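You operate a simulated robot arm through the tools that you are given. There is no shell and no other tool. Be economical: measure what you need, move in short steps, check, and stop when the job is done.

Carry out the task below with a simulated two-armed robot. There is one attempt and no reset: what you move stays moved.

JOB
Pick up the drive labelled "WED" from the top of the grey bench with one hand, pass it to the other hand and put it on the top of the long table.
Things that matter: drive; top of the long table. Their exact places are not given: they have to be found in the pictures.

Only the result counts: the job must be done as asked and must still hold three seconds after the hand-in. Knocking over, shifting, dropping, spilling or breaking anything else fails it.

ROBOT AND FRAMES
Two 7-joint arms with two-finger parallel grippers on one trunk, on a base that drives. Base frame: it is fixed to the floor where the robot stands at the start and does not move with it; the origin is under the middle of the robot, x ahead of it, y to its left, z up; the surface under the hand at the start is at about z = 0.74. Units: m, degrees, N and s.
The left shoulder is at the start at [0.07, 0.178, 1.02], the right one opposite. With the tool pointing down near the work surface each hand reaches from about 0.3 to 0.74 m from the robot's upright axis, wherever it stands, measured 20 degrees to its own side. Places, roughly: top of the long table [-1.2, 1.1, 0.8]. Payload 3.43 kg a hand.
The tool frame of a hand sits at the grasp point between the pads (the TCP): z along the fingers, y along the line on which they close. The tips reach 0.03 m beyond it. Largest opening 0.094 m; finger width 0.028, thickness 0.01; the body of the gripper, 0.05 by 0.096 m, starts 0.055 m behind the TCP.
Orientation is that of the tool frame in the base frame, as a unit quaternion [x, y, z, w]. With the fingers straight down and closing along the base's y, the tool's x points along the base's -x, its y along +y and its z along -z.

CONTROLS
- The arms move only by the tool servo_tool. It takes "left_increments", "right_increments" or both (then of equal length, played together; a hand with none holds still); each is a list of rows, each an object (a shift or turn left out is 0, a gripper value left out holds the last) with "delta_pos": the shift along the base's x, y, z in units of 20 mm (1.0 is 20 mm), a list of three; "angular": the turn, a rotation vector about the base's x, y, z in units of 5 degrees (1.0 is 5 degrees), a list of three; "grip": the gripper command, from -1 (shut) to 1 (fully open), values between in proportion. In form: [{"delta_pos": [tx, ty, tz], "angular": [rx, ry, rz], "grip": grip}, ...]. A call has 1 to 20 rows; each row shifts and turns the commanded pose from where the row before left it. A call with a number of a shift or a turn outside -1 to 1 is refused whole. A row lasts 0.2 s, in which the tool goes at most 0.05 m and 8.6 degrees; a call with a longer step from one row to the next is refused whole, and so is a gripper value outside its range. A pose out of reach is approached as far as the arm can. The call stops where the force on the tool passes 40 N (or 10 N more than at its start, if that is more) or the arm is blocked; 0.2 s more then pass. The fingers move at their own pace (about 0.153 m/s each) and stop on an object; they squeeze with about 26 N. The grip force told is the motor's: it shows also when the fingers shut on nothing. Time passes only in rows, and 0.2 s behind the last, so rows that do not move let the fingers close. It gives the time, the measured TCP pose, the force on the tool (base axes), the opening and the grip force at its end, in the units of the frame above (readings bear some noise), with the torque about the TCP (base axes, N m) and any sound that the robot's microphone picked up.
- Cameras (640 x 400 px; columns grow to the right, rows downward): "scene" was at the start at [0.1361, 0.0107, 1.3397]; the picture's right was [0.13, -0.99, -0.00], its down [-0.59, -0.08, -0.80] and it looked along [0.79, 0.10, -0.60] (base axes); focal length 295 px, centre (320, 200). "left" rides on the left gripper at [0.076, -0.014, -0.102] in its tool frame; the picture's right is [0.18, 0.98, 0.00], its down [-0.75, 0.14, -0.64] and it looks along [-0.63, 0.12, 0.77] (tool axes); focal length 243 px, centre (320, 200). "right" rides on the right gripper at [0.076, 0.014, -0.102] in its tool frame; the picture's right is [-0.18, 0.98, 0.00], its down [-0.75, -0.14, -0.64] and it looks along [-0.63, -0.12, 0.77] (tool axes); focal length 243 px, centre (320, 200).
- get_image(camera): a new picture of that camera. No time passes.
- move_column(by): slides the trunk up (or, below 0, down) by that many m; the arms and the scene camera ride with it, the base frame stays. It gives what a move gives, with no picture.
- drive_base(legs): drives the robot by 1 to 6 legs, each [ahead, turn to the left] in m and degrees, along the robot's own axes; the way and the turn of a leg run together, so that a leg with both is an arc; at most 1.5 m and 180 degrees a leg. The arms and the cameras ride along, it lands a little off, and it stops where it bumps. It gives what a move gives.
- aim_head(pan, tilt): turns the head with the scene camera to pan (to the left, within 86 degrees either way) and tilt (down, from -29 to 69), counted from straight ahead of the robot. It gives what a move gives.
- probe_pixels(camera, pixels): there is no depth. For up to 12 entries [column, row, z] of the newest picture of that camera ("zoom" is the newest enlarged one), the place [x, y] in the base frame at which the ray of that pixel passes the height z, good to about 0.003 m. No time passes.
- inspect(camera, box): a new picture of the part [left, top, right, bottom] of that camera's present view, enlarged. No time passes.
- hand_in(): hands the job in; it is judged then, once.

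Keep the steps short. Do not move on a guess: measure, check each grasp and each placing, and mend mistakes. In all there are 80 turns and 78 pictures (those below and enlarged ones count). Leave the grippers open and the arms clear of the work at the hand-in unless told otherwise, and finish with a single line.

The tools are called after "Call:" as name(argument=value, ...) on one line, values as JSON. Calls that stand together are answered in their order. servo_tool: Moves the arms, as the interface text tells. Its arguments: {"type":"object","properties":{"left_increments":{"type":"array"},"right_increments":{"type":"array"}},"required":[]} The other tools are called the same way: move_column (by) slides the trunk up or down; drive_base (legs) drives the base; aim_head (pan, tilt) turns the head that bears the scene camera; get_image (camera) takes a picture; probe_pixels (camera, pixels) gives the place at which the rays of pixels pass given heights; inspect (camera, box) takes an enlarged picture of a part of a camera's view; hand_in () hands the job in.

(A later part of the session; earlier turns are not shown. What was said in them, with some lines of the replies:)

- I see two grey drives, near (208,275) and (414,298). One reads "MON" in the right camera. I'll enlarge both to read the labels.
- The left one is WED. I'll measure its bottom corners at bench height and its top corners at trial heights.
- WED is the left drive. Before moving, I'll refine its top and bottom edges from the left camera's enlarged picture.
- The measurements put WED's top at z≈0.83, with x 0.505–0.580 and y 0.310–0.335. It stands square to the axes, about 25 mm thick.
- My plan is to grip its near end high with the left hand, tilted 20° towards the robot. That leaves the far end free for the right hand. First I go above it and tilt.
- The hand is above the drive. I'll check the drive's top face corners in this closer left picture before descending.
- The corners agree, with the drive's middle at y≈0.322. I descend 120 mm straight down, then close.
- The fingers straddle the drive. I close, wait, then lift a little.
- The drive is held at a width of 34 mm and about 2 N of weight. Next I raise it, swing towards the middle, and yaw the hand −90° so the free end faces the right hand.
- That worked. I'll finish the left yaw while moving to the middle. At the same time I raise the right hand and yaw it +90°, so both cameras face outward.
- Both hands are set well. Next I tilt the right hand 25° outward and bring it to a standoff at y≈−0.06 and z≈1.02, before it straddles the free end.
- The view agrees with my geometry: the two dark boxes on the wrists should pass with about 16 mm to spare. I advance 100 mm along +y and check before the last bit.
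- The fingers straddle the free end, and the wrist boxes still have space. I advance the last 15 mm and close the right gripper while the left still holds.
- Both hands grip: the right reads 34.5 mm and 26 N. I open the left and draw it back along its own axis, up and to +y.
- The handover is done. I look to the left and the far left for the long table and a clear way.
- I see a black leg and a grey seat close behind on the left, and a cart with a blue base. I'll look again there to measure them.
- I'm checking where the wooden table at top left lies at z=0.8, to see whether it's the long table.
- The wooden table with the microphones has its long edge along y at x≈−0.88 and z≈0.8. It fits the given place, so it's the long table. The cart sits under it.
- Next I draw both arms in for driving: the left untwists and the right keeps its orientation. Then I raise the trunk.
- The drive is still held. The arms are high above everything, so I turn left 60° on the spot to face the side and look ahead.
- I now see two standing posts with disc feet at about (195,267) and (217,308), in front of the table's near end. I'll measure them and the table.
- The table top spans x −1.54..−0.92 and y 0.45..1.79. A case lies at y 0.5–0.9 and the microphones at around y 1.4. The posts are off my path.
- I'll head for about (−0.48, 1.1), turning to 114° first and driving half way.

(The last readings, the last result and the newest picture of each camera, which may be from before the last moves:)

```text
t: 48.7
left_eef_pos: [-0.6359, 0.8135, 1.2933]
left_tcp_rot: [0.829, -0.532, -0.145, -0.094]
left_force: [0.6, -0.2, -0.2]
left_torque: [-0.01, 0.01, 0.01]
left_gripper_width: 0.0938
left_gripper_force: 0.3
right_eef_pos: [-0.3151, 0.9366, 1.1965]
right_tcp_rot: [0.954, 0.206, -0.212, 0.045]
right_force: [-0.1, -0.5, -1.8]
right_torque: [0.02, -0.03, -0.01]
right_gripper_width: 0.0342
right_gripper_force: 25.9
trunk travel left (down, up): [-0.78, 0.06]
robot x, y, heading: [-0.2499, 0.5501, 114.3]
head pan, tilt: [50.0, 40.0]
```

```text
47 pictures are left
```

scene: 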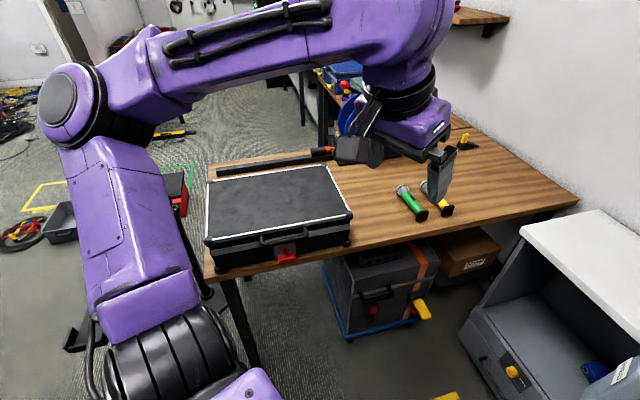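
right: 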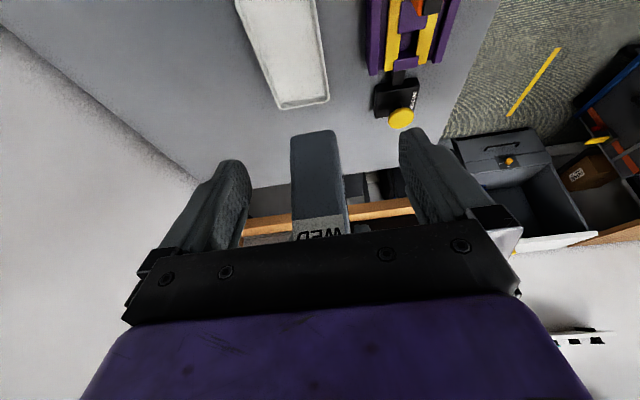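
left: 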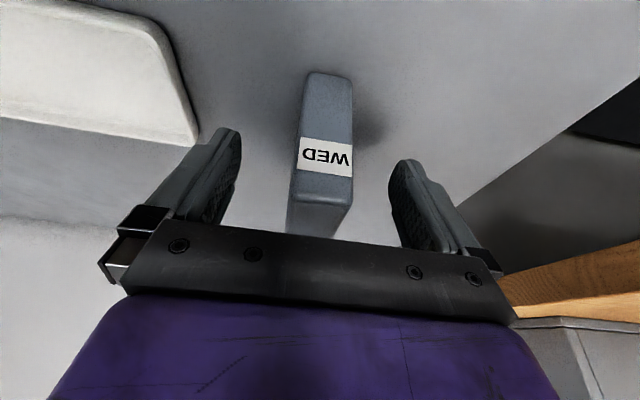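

The top shows a free area between the case and the green microphone around (372,215), and more right of the yellow one around (500,195). I'll measure them.

Call:
probe_pixels(camera="scene", pixels=[[372, 215, 0.8], [352, 243, 0.8], [347, 175, 0.8], [400, 190, 0.8], [420, 218, 0.8], [447, 212, 0.8], [500, 195, 0.8], [400, 235, 0.8], [520, 215, 0.8], [214, 275, 0.8], [578, 200, 0.8], [478, 142, 0.8]])

```text
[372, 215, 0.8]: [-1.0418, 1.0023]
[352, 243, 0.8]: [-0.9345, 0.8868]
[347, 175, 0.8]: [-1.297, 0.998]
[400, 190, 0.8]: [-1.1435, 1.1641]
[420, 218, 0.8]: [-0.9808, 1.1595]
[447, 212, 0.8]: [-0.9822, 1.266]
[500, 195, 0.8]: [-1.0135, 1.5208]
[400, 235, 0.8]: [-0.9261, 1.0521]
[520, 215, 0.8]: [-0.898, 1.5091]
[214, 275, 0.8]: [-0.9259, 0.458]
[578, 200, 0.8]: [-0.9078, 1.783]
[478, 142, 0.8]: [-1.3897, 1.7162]
```

There's ample free space right of the microphones, at y 1.35–1.7 and x −1.3..−0.95. I aim to set the drive near (−1.06, 1.52). I drive to about (−0.5, 1.25), then turn to face the table.

Call:
drive_base(legs=[[0, -4.6], [0.74, 0], [0, 70.3]])

Call:
aim_head(pan=-15, tilt=45)

Call:
get_image(camera="scene")

```text
t: 53.0
left_eef_pos: [-0.8276, 1.4639, 1.2947]
left_tcp_rot: [0.792, -0.584, -0.141, -0.103]
left_force: [-0.3, 1.6, 0.5]
left_torque: [-0.02, -0.02, -0.02]
left_gripper_width: 0.0938
left_gripper_force: 0.0
right_eef_pos: [-0.4942, 1.5462, 1.1973]
right_tcp_rot: [0.965, 0.148, -0.215, 0.032]
right_force: [0.1, -0.5, -2.0]
right_torque: [0.04, -0.07, -0.01]
right_gripper_width: 0.0344
right_gripper_force: 26.1
trunk travel left (down, up): [-0.78, 0.06]
robot x, y, heading: [-0.4975, 1.1507, 103.2]
head pan, tilt: [50.0, 40.0]
stopped in leg 2: the robot was blocked; the commanded pose is now the measured one
```

```text
t: 54.3
left_eef_pos: [-0.8307, 1.4663, 1.2932]
left_tcp_rot: [0.793, -0.584, -0.14, -0.102]
left_force: [-0.6, 0.4, 0.0]
left_torque: [0.02, -0.01, 0.02]
left_gripper_width: 0.094
left_gripper_force: 0.1
right_eef_pos: [-0.4968, 1.5494, 1.1975]
right_tcp_rot: [0.965, 0.149, -0.214, 0.033]
right_force: [0.6, 0.2, -3.0]
right_torque: [-0.01, -0.07, 0.03]
right_gripper_width: 0.0342
right_gripper_force: 26.2
trunk travel left (down, up): [-0.78, 0.06]
robot x, y, heading: [-0.496, 1.1534, 102.9]
head pan, tilt: [-15.0, 45.0]
```

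```text
46 pictures are left
```

scene: 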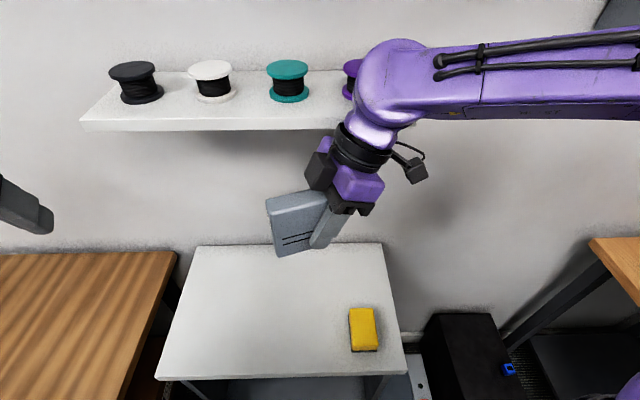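

The base was blocked at (−0.50, 1.15), probably at the white-topped cabinet. I look down around the front to see what it touches.

Call:
aim_head(pan=10, tilt=69)

Call:
get_image(camera="scene")

Call:
probe_pixels(camera="scene", pixels=[[320, 200, 0.8], [320, 200, 0], [320, 380, 0.0]])

```text
t: 55.2
left_eef_pos: [-0.8295, 1.4655, 1.2933]
left_tcp_rot: [0.793, -0.583, -0.141, -0.102]
left_force: [0.5, -0.7, -0.2]
left_torque: [0.0, 0.02, -0.01]
left_gripper_width: 0.0939
left_gripper_force: 0.0
right_eef_pos: [-0.4963, 1.5476, 1.1977]
right_tcp_rot: [0.965, 0.148, -0.214, 0.033]
right_force: [-0.7, -0.1, -2.5]
right_torque: [0.01, -0.08, 0.03]
right_gripper_width: 0.0341
right_gripper_force: 26.1
trunk travel left (down, up): [-0.78, 0.06]
robot x, y, heading: [-0.4953, 1.1492, 103.0]
head pan, tilt: [10.0, 68.8]
```

```text
45 pictures are left
```

scene: 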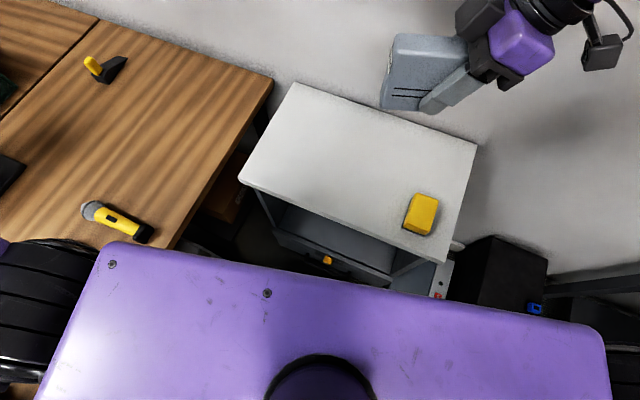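

```text
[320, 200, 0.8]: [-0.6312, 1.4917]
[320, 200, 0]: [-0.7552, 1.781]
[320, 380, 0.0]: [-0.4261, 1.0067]
```

I'll check that the cabinet hasn't shifted by comparing its top corners with the first views.

Call:
probe_pixels(camera="scene", pixels=[[239, 178, 0.75], [443, 262, 0.75], [476, 146, 0.75], [294, 83, 0.75], [239, 178, 0.7], [443, 262, 0.7], [476, 146, 0.7], [294, 83, 0.7], [272, 80, 0.8], [174, 247, 0.8]])

Call:
aim_head(pan=-17.7, tilt=60)

Call:
get_image(camera="scene")

```text
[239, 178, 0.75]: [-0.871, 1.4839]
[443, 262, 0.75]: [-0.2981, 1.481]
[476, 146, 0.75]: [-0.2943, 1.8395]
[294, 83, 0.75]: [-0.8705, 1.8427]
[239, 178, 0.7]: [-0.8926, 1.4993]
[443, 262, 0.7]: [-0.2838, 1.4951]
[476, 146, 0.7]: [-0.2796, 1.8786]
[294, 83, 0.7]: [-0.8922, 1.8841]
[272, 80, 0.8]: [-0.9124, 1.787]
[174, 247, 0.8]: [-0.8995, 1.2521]
```

```text
t: 56.1
left_eef_pos: [-0.8297, 1.4664, 1.2933]
left_tcp_rot: [0.793, -0.584, -0.141, -0.102]
left_force: [0.1, -0.3, 0.3]
left_torque: [0.02, -0.03, -0.04]
left_gripper_width: 0.094
left_gripper_force: 0.0
right_eef_pos: [-0.4966, 1.5486, 1.1972]
right_tcp_rot: [0.965, 0.149, -0.214, 0.033]
right_force: [-0.1, 0.7, -3.0]
right_torque: [0.04, -0.08, 0.0]
right_gripper_width: 0.034
right_gripper_force: 26.2
trunk travel left (down, up): [-0.78, 0.06]
robot x, y, heading: [-0.4951, 1.1505, 103.3]
head pan, tilt: [-17.7, 60.0]
```

```text
44 pictures are left
```

scene: 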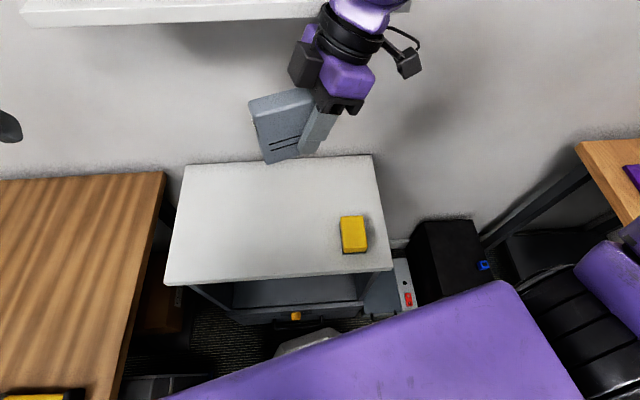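

The cabinet is still square to the axes and its front is at y≈1.48, so it hasn't shifted. I back off 0.22 m, turn to about 160° and go forward a little. That puts the free area near (−1.0, 1.40) ahead on the right.

Call:
drive_base(legs=[[-0.22, 0], [0, 57], [0.08, 0]])

Call:
aim_head(pan=-15, tilt=50)

Call:
get_image(camera="scene")

```text
t: 61.0
left_eef_pos: [-0.9619, 0.8562, 1.2959]
left_tcp_rot: [0.975, -0.134, -0.176, -0.024]
left_force: [0.4, -0.1, 0.0]
left_torque: [0.0, 0.04, -0.03]
left_gripper_width: 0.0939
left_gripper_force: 0.1
right_eef_pos: [-0.8489, 1.1807, 1.1992]
right_tcp_rot: [0.777, 0.591, -0.175, 0.129]
right_force: [1.0, -0.2, -2.9]
right_torque: [0.08, 0.01, 0.02]
right_gripper_width: 0.0342
right_gripper_force: 26.5
trunk travel left (down, up): [-0.78, 0.06]
robot x, y, heading: [-0.5212, 0.9689, 160.3]
head pan, tilt: [-17.7, 60.0]
```

```text
t: 61.7
left_eef_pos: [-0.9666, 0.8599, 1.2937]
left_tcp_rot: [0.975, -0.136, -0.172, -0.023]
left_force: [0.1, 0.1, -0.3]
left_torque: [0.03, -0.01, 0.01]
left_gripper_width: 0.0941
left_gripper_force: 0.1
right_eef_pos: [-0.8566, 1.1828, 1.196]
right_tcp_rot: [0.777, 0.591, -0.172, 0.131]
right_force: [-0.7, 0.6, -2.3]
right_torque: [0.05, -0.05, 0.03]
right_gripper_width: 0.0341
right_gripper_force: 26.0
trunk travel left (down, up): [-0.78, 0.06]
robot x, y, heading: [-0.5216, 0.9678, 160.4]
head pan, tilt: [-15.0, 50.0]
```

```text
43 pictures are left
```

scene: 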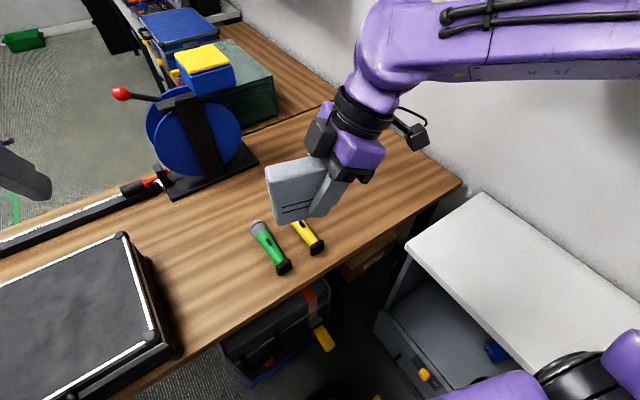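

The drive is over the table edge region. I measure the free spot right of the yellow microphone, plus the microphone and table edge.

Call:
probe_pixels(camera="scene", pixels=[[316, 252, 0.8], [322, 240, 0.8], [305, 225, 0.8], [460, 183, 0.8], [370, 245, 0.8], [380, 205, 0.8], [390, 185, 0.8], [283, 270, 0.8]])

Call:
get_image(camera="right")

Call:
inspect(camera="scene", box=[220, 90, 480, 290])

```text
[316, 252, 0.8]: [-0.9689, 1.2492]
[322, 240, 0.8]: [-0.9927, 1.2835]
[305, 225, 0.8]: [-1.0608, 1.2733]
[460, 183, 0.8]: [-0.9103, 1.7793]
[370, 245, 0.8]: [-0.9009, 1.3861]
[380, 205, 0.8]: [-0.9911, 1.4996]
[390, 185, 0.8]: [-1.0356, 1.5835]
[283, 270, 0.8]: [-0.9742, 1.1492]
```

```text
42 pictures are left
```

right: 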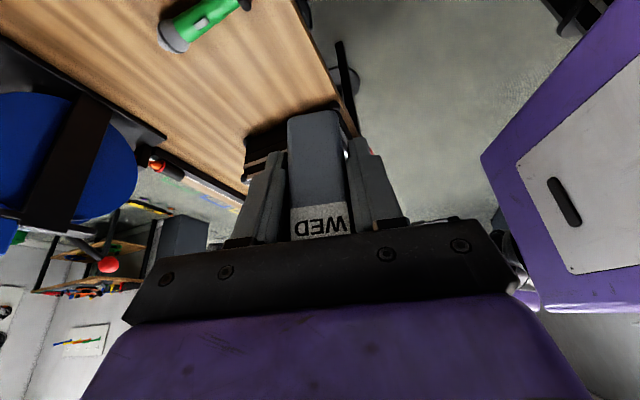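

```text
2.00 times, centred on (350, 190) of scene
```

zoom: 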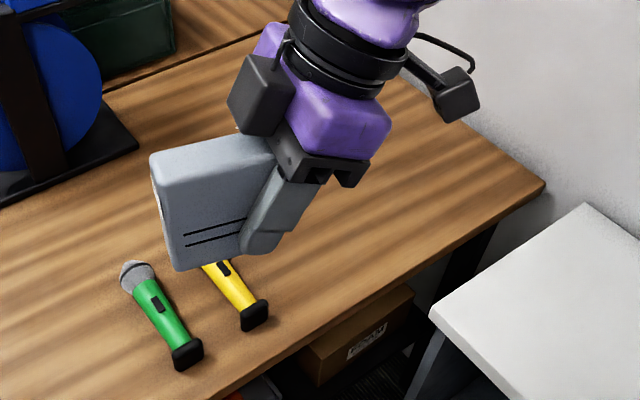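

The yellow microphone ends at y≈1.29, so the spot is clear. I move the right hand to about (−1.02, 1.42) at its present height.

Call:
servo_tool(right_increments=[{"delta_pos": [-0.627, 0.912, 0]}, {"delta_pos": [-0.627, 0.912, 0]}, {"delta_pos": [-0.627, 0.912, 0]}, {"delta_pos": [-0.627, 0.912, 0]}, {"delta_pos": [-0.627, 0.912, 0]}, {"delta_pos": [-0.627, 0.912, 0]}, {"delta_pos": [-0.627, 0.912, 0]}, {"delta_pos": [-0.627, 0.912, 0]}, {"delta_pos": [-0.627, 0.912, 0]}, {"delta_pos": [-0.627, 0.912, 0]}, {"delta_pos": [-0.627, 0.912, 0]}, {"delta_pos": [-0.627, 0.912, 0]}, {"delta_pos": [-0.627, 0.912, 0]}, {"delta_pos": [0, 0, 0]}])

Call:
move_column(by=-0.24)

Call:
get_image(camera="scene")

```text
t: 64.7
left_eef_pos: [-0.9665, 0.8594, 1.2932]
left_tcp_rot: [0.976, -0.135, -0.172, -0.023]
left_force: [1.2, -0.6, -0.9]
left_torque: [-0.01, -0.02, -0.02]
left_gripper_width: 0.094
left_gripper_force: 0.0
right_eef_pos: [-1.0147, 1.4183, 1.1983]
right_tcp_rot: [0.777, 0.59, -0.173, 0.131]
right_force: [0.2, 0.0, -1.9]
right_torque: [0.08, -0.03, -0.04]
right_gripper_width: 0.0344
right_gripper_force: 26.1
trunk travel left (down, up): [-0.78, 0.06]
robot x, y, heading: [-0.5181, 0.9673, 160.1]
head pan, tilt: [-15.0, 50.0]
```

```text
t: 67.2
left_eef_pos: [-0.9669, 0.8593, 1.0546]
left_tcp_rot: [0.975, -0.136, -0.173, -0.022]
left_force: [0.2, 0.0, 0.9]
left_torque: [0.0, 0.04, -0.01]
left_gripper_width: 0.094
left_gripper_force: 0.0
right_eef_pos: [-1.0151, 1.4179, 0.9583]
right_tcp_rot: [0.777, 0.591, -0.172, 0.131]
right_force: [0.2, -0.5, -2.6]
right_torque: [0.04, -0.03, 0.01]
right_gripper_width: 0.0343
right_gripper_force: 26.2
trunk travel left (down, up): [-0.54, 0.3]
robot x, y, heading: [-0.5194, 0.9695, 159.9]
head pan, tilt: [-15.0, 50.0]
```

```text
40 pictures are left
```

scene: 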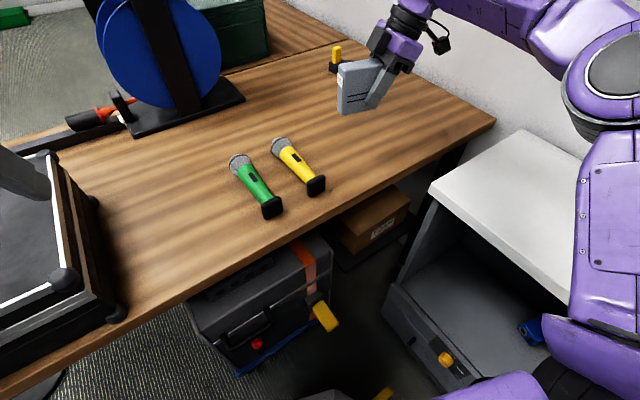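

The spot below is clear, with the drive's bottom at about z 0.916. I lower 90 mm and then look closely.

Call:
servo_tool(right_increments=[{"delta_pos": [0, 0, -0.75]}, {"delta_pos": [0, 0, -0.75]}, {"delta_pos": [0, 0, -0.75]}, {"delta_pos": [0, 0, -0.75]}, {"delta_pos": [0, 0, -0.75]}, {"delta_pos": [0, 0, -0.75]}, {"delta_pos": [0, 0, 0]}])

Call:
inspect(camera="scene", box=[280, 40, 460, 180])

Call:
get_image(camera="right")

```text
t: 68.8
left_eef_pos: [-0.965, 0.8588, 1.055]
left_tcp_rot: [0.975, -0.136, -0.173, -0.024]
left_force: [0.6, 0.5, 0.4]
left_torque: [0.03, -0.01, 0.01]
left_gripper_width: 0.0942
left_gripper_force: 0.1
right_eef_pos: [-1.0154, 1.418, 0.8649]
right_tcp_rot: [0.777, 0.591, -0.172, 0.13]
right_force: [-0.8, 0.1, -2.1]
right_torque: [0.04, -0.01, 0.0]
right_gripper_width: 0.0344
right_gripper_force: 25.8
trunk travel left (down, up): [-0.54, 0.3]
robot x, y, heading: [-0.5209, 0.9663, 160.1]
head pan, tilt: [-15.0, 50.0]
```

```text
2.86 times, centred on (370, 110) of scene
```

zoom: 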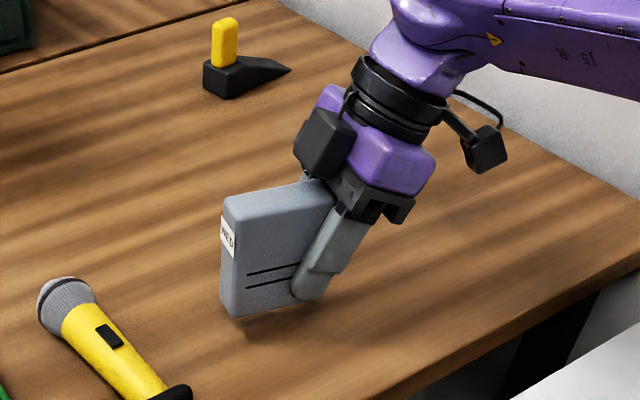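

```text
38 pictures are left
```

right: 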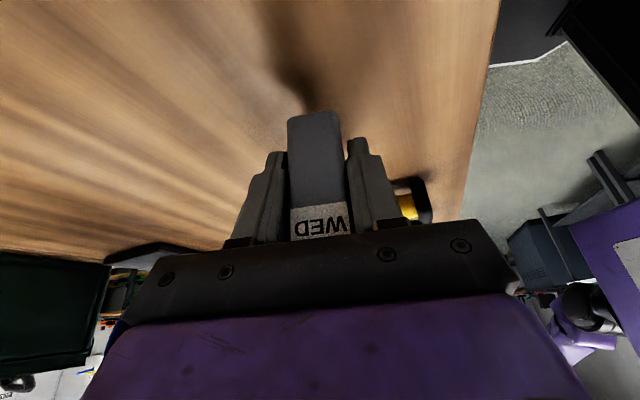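

The drive is upright and just above the wood. I lower in fine steps and watch the force.

Call:
servo_tool(right_increments=[{"delta_pos": [0, 0, -0.2]}, {"delta_pos": [0, 0, -0.2]}, {"delta_pos": [0, 0, -0.2]}, {"delta_pos": [0, 0, -0.2]}, {"delta_pos": [0, 0, 0]}])

Call:
inspect(camera="scene", box=[320, 80, 420, 160])

```text
t: 70.0
left_eef_pos: [-0.9674, 0.8594, 1.0556]
left_tcp_rot: [0.975, -0.134, -0.173, -0.023]
left_force: [0.1, 0.2, -0.1]
left_torque: [0.0, -0.02, 0.0]
left_gripper_width: 0.0939
left_gripper_force: 0.0
right_eef_pos: [-1.0139, 1.4178, 0.8518]
right_tcp_rot: [0.777, 0.591, -0.172, 0.131]
right_force: [0.0, -0.2, -1.3]
right_torque: [0.07, -0.03, -0.01]
right_gripper_width: 0.0342
right_gripper_force: 26.0
trunk travel left (down, up): [-0.54, 0.3]
robot x, y, heading: [-0.5196, 0.9645, 160.1]
head pan, tilt: [-15.0, 50.0]
```

```text
5.00 times, centred on (370, 120) of scene
```

zoom: 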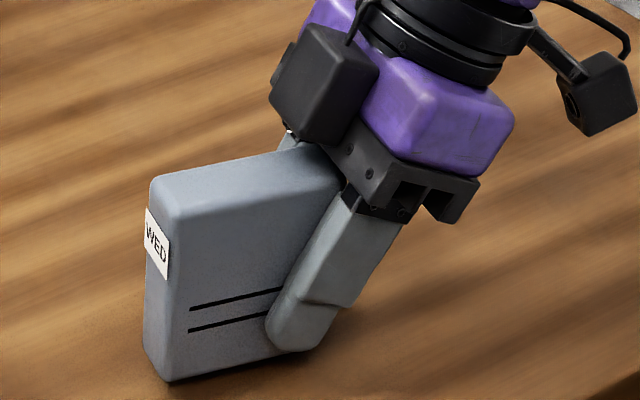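

It's nearly touching, with no contact force yet. I go 4 mm more.

Call:
servo_tool(right_increments=[{"delta_pos": [0, 0, -0.1]}, {"delta_pos": [0, 0, -0.1]}, {"delta_pos": [0, 0, 0]}])

Call:
servo_tool(right_increments=[{"delta_pos": [0, 0, -0.1]}, {"delta_pos": [0, 0, 0]}])

```text
t: 70.8
left_eef_pos: [-0.9663, 0.8595, 1.0533]
left_tcp_rot: [0.975, -0.135, -0.172, -0.023]
left_force: [-0.5, -0.1, 0.0]
left_torque: [0.01, 0.0, 0.01]
left_gripper_width: 0.094
left_gripper_force: 0.1
right_eef_pos: [-1.0137, 1.4189, 0.8464]
right_tcp_rot: [0.777, 0.591, -0.172, 0.132]
right_force: [0.9, 0.1, -1.8]
right_torque: [0.07, -0.05, 0.01]
right_gripper_width: 0.0342
right_gripper_force: 25.7
trunk travel left (down, up): [-0.54, 0.3]
robot x, y, heading: [-0.521, 0.9664, 160.1]
head pan, tilt: [-15.0, 50.0]
```

```text
t: 71.4
left_eef_pos: [-0.967, 0.8586, 1.0543]
left_tcp_rot: [0.975, -0.135, -0.173, -0.024]
left_force: [-0.3, -0.1, -0.6]
left_torque: [0.05, 0.0, -0.01]
left_gripper_width: 0.0939
left_gripper_force: 0.1
right_eef_pos: [-1.0153, 1.4178, 0.8453]
right_tcp_rot: [0.778, 0.591, -0.172, 0.13]
right_force: [0.1, 0.6, -2.1]
right_torque: [0.04, -0.05, 0.0]
right_gripper_width: 0.0342
right_gripper_force: 26.2
trunk travel left (down, up): [-0.54, 0.3]
robot x, y, heading: [-0.5183, 0.9694, 160.1]
head pan, tilt: [-15.0, 50.0]
```

No contact yet, and the bottom is at about 0.802. I keep going in 2 mm steps.

Call:
servo_tool(right_increments=[{"delta_pos": [0, 0, -0.1]}, {"delta_pos": [0, 0, 0]}])

Call:
servo_tool(right_increments=[{"delta_pos": [0, 0, -0.1]}, {"delta_pos": [0, 0, 0]}])

Call:
inspect(camera="scene", box=[320, 80, 420, 160])

```text
t: 72.0
left_eef_pos: [-0.966, 0.8591, 1.0549]
left_tcp_rot: [0.975, -0.135, -0.174, -0.023]
left_force: [-0.3, -0.8, 0.7]
left_torque: [0.01, -0.01, 0.0]
left_gripper_width: 0.0941
left_gripper_force: 0.1
right_eef_pos: [-1.0149, 1.4184, 0.8459]
right_tcp_rot: [0.778, 0.59, -0.173, 0.13]
right_force: [-0.5, 1.2, 0.6]
right_torque: [-0.13, 0.03, -0.07]
right_gripper_width: 0.0342
right_gripper_force: 25.9
trunk travel left (down, up): [-0.54, 0.3]
robot x, y, heading: [-0.5182, 0.9665, 160.0]
head pan, tilt: [-15.0, 50.0]
```

```text
t: 72.6
left_eef_pos: [-0.9652, 0.8576, 1.0543]
left_tcp_rot: [0.975, -0.136, -0.173, -0.025]
left_force: [0.0, 0.3, 0.2]
left_torque: [0.02, 0.0, 0.0]
left_gripper_width: 0.0941
left_gripper_force: 0.1
right_eef_pos: [-1.0154, 1.418, 0.8437]
right_tcp_rot: [0.778, 0.59, -0.174, 0.13]
right_force: [-0.4, 1.5, 10.8]
right_torque: [-0.72, 0.08, -0.02]
right_gripper_width: 0.0342
right_gripper_force: 25.4
trunk travel left (down, up): [-0.54, 0.3]
robot x, y, heading: [-0.5203, 0.969, 160.0]
head pan, tilt: [-15.0, 50.0]
```

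```text
5.00 times, centred on (370, 120) of scene
```

zoom: 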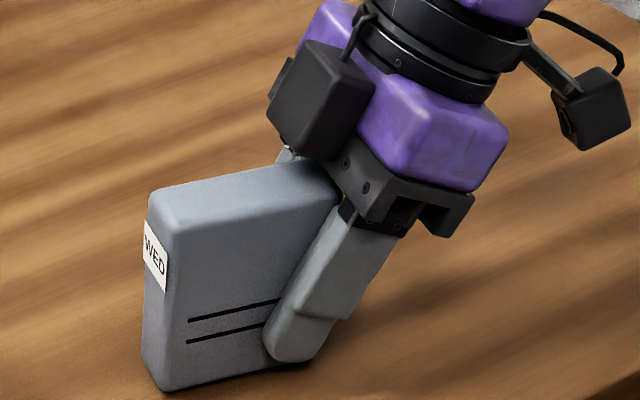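

The drive touches the table (10.8 N). I ease up 1 mm, open, and withdraw back along the tool axis.

Call:
servo_tool(right_increments=[{"delta_pos": [0, 0, 0.05]}, {"grip": -0.2}, {"grip": 0}, {"grip": 1}, {"grip": 1}, {"grip": 1}])

Call:
inspect(camera="scene", box=[320, 80, 420, 160])

```text
t: 74.0
left_eef_pos: [-0.9665, 0.8579, 1.0543]
left_tcp_rot: [0.975, -0.135, -0.173, -0.023]
left_force: [1.0, -0.1, 0.8]
left_torque: [-0.02, -0.03, -0.01]
left_gripper_width: 0.094
left_gripper_force: 0.0
right_eef_pos: [-1.0153, 1.4183, 0.8433]
right_tcp_rot: [0.777, 0.591, -0.173, 0.131]
right_force: [-0.1, 0.2, -0.4]
right_torque: [-0.02, 0.03, 0.02]
right_gripper_width: 0.094
right_gripper_force: 0.0
trunk travel left (down, up): [-0.54, 0.3]
robot x, y, heading: [-0.5192, 0.9661, 160.3]
head pan, tilt: [-15.0, 50.0]
```

```text
5.00 times, centred on (370, 120) of scene
```

zoom: 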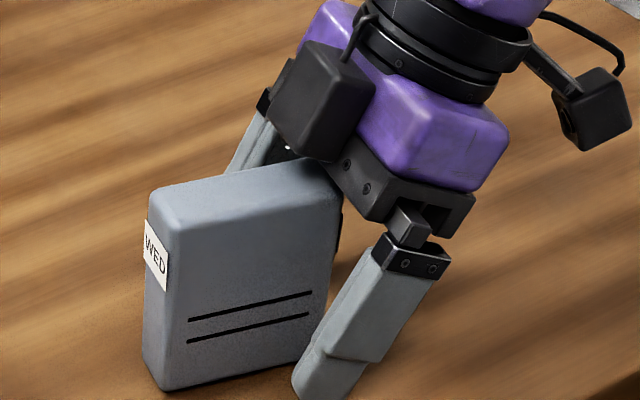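

The drive stands on its own. I withdraw the right hand about 130 mm along its axis.

Call:
servo_tool(right_increments=[{"delta_pos": [0.142, 0.398, 0.906]}, {"delta_pos": [0.142, 0.398, 0.906]}, {"delta_pos": [0.142, 0.398, 0.906]}, {"delta_pos": [0.142, 0.398, 0.906]}, {"delta_pos": [0.142, 0.398, 0.906]}, {"delta_pos": [0.142, 0.2, 1]}, {"delta_pos": [0.142, 0.2, 1]}, {"delta_pos": [0.142, 0, 1]}, {"delta_pos": [0, 0, 0]}])

Call:
get_image(camera="scene")

```text
t: 76.0
left_eef_pos: [-0.9654, 0.8594, 1.0545]
left_tcp_rot: [0.975, -0.136, -0.173, -0.023]
left_force: [0.4, 0.3, 0.2]
left_torque: [0.0, -0.01, -0.03]
left_gripper_width: 0.0942
left_gripper_force: 0.0
right_eef_pos: [-0.9929, 1.4652, 0.9935]
right_tcp_rot: [0.777, 0.591, -0.172, 0.131]
right_force: [0.8, 0.1, 0.2]
right_torque: [-0.01, 0.02, 0.0]
right_gripper_width: 0.0941
right_gripper_force: 0.1
trunk travel left (down, up): [-0.54, 0.3]
robot x, y, heading: [-0.5204, 0.9652, 160.0]
head pan, tilt: [-15.0, 50.0]
```

```text
34 pictures are left
```

scene: 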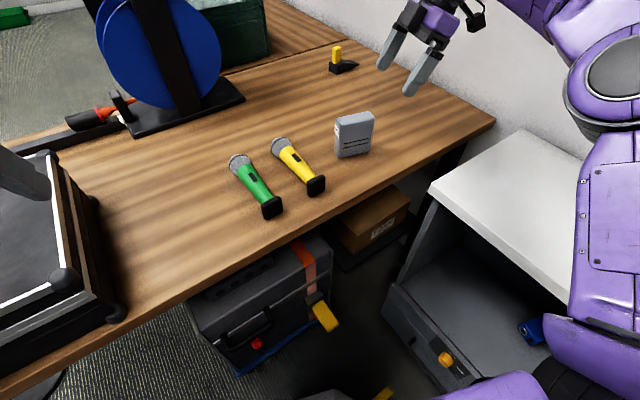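

The drive stands upright on the long table, both grippers are open and the arms are clear. I hand in.

Call:
hand_in()

```text
The job is handed in.
```

The WED drive was picked up with the left hand, passed to the right, and now stands upright on top of the long table; the base bumped something once, most likely the white-topped cabinet, with no sign that it shifted.
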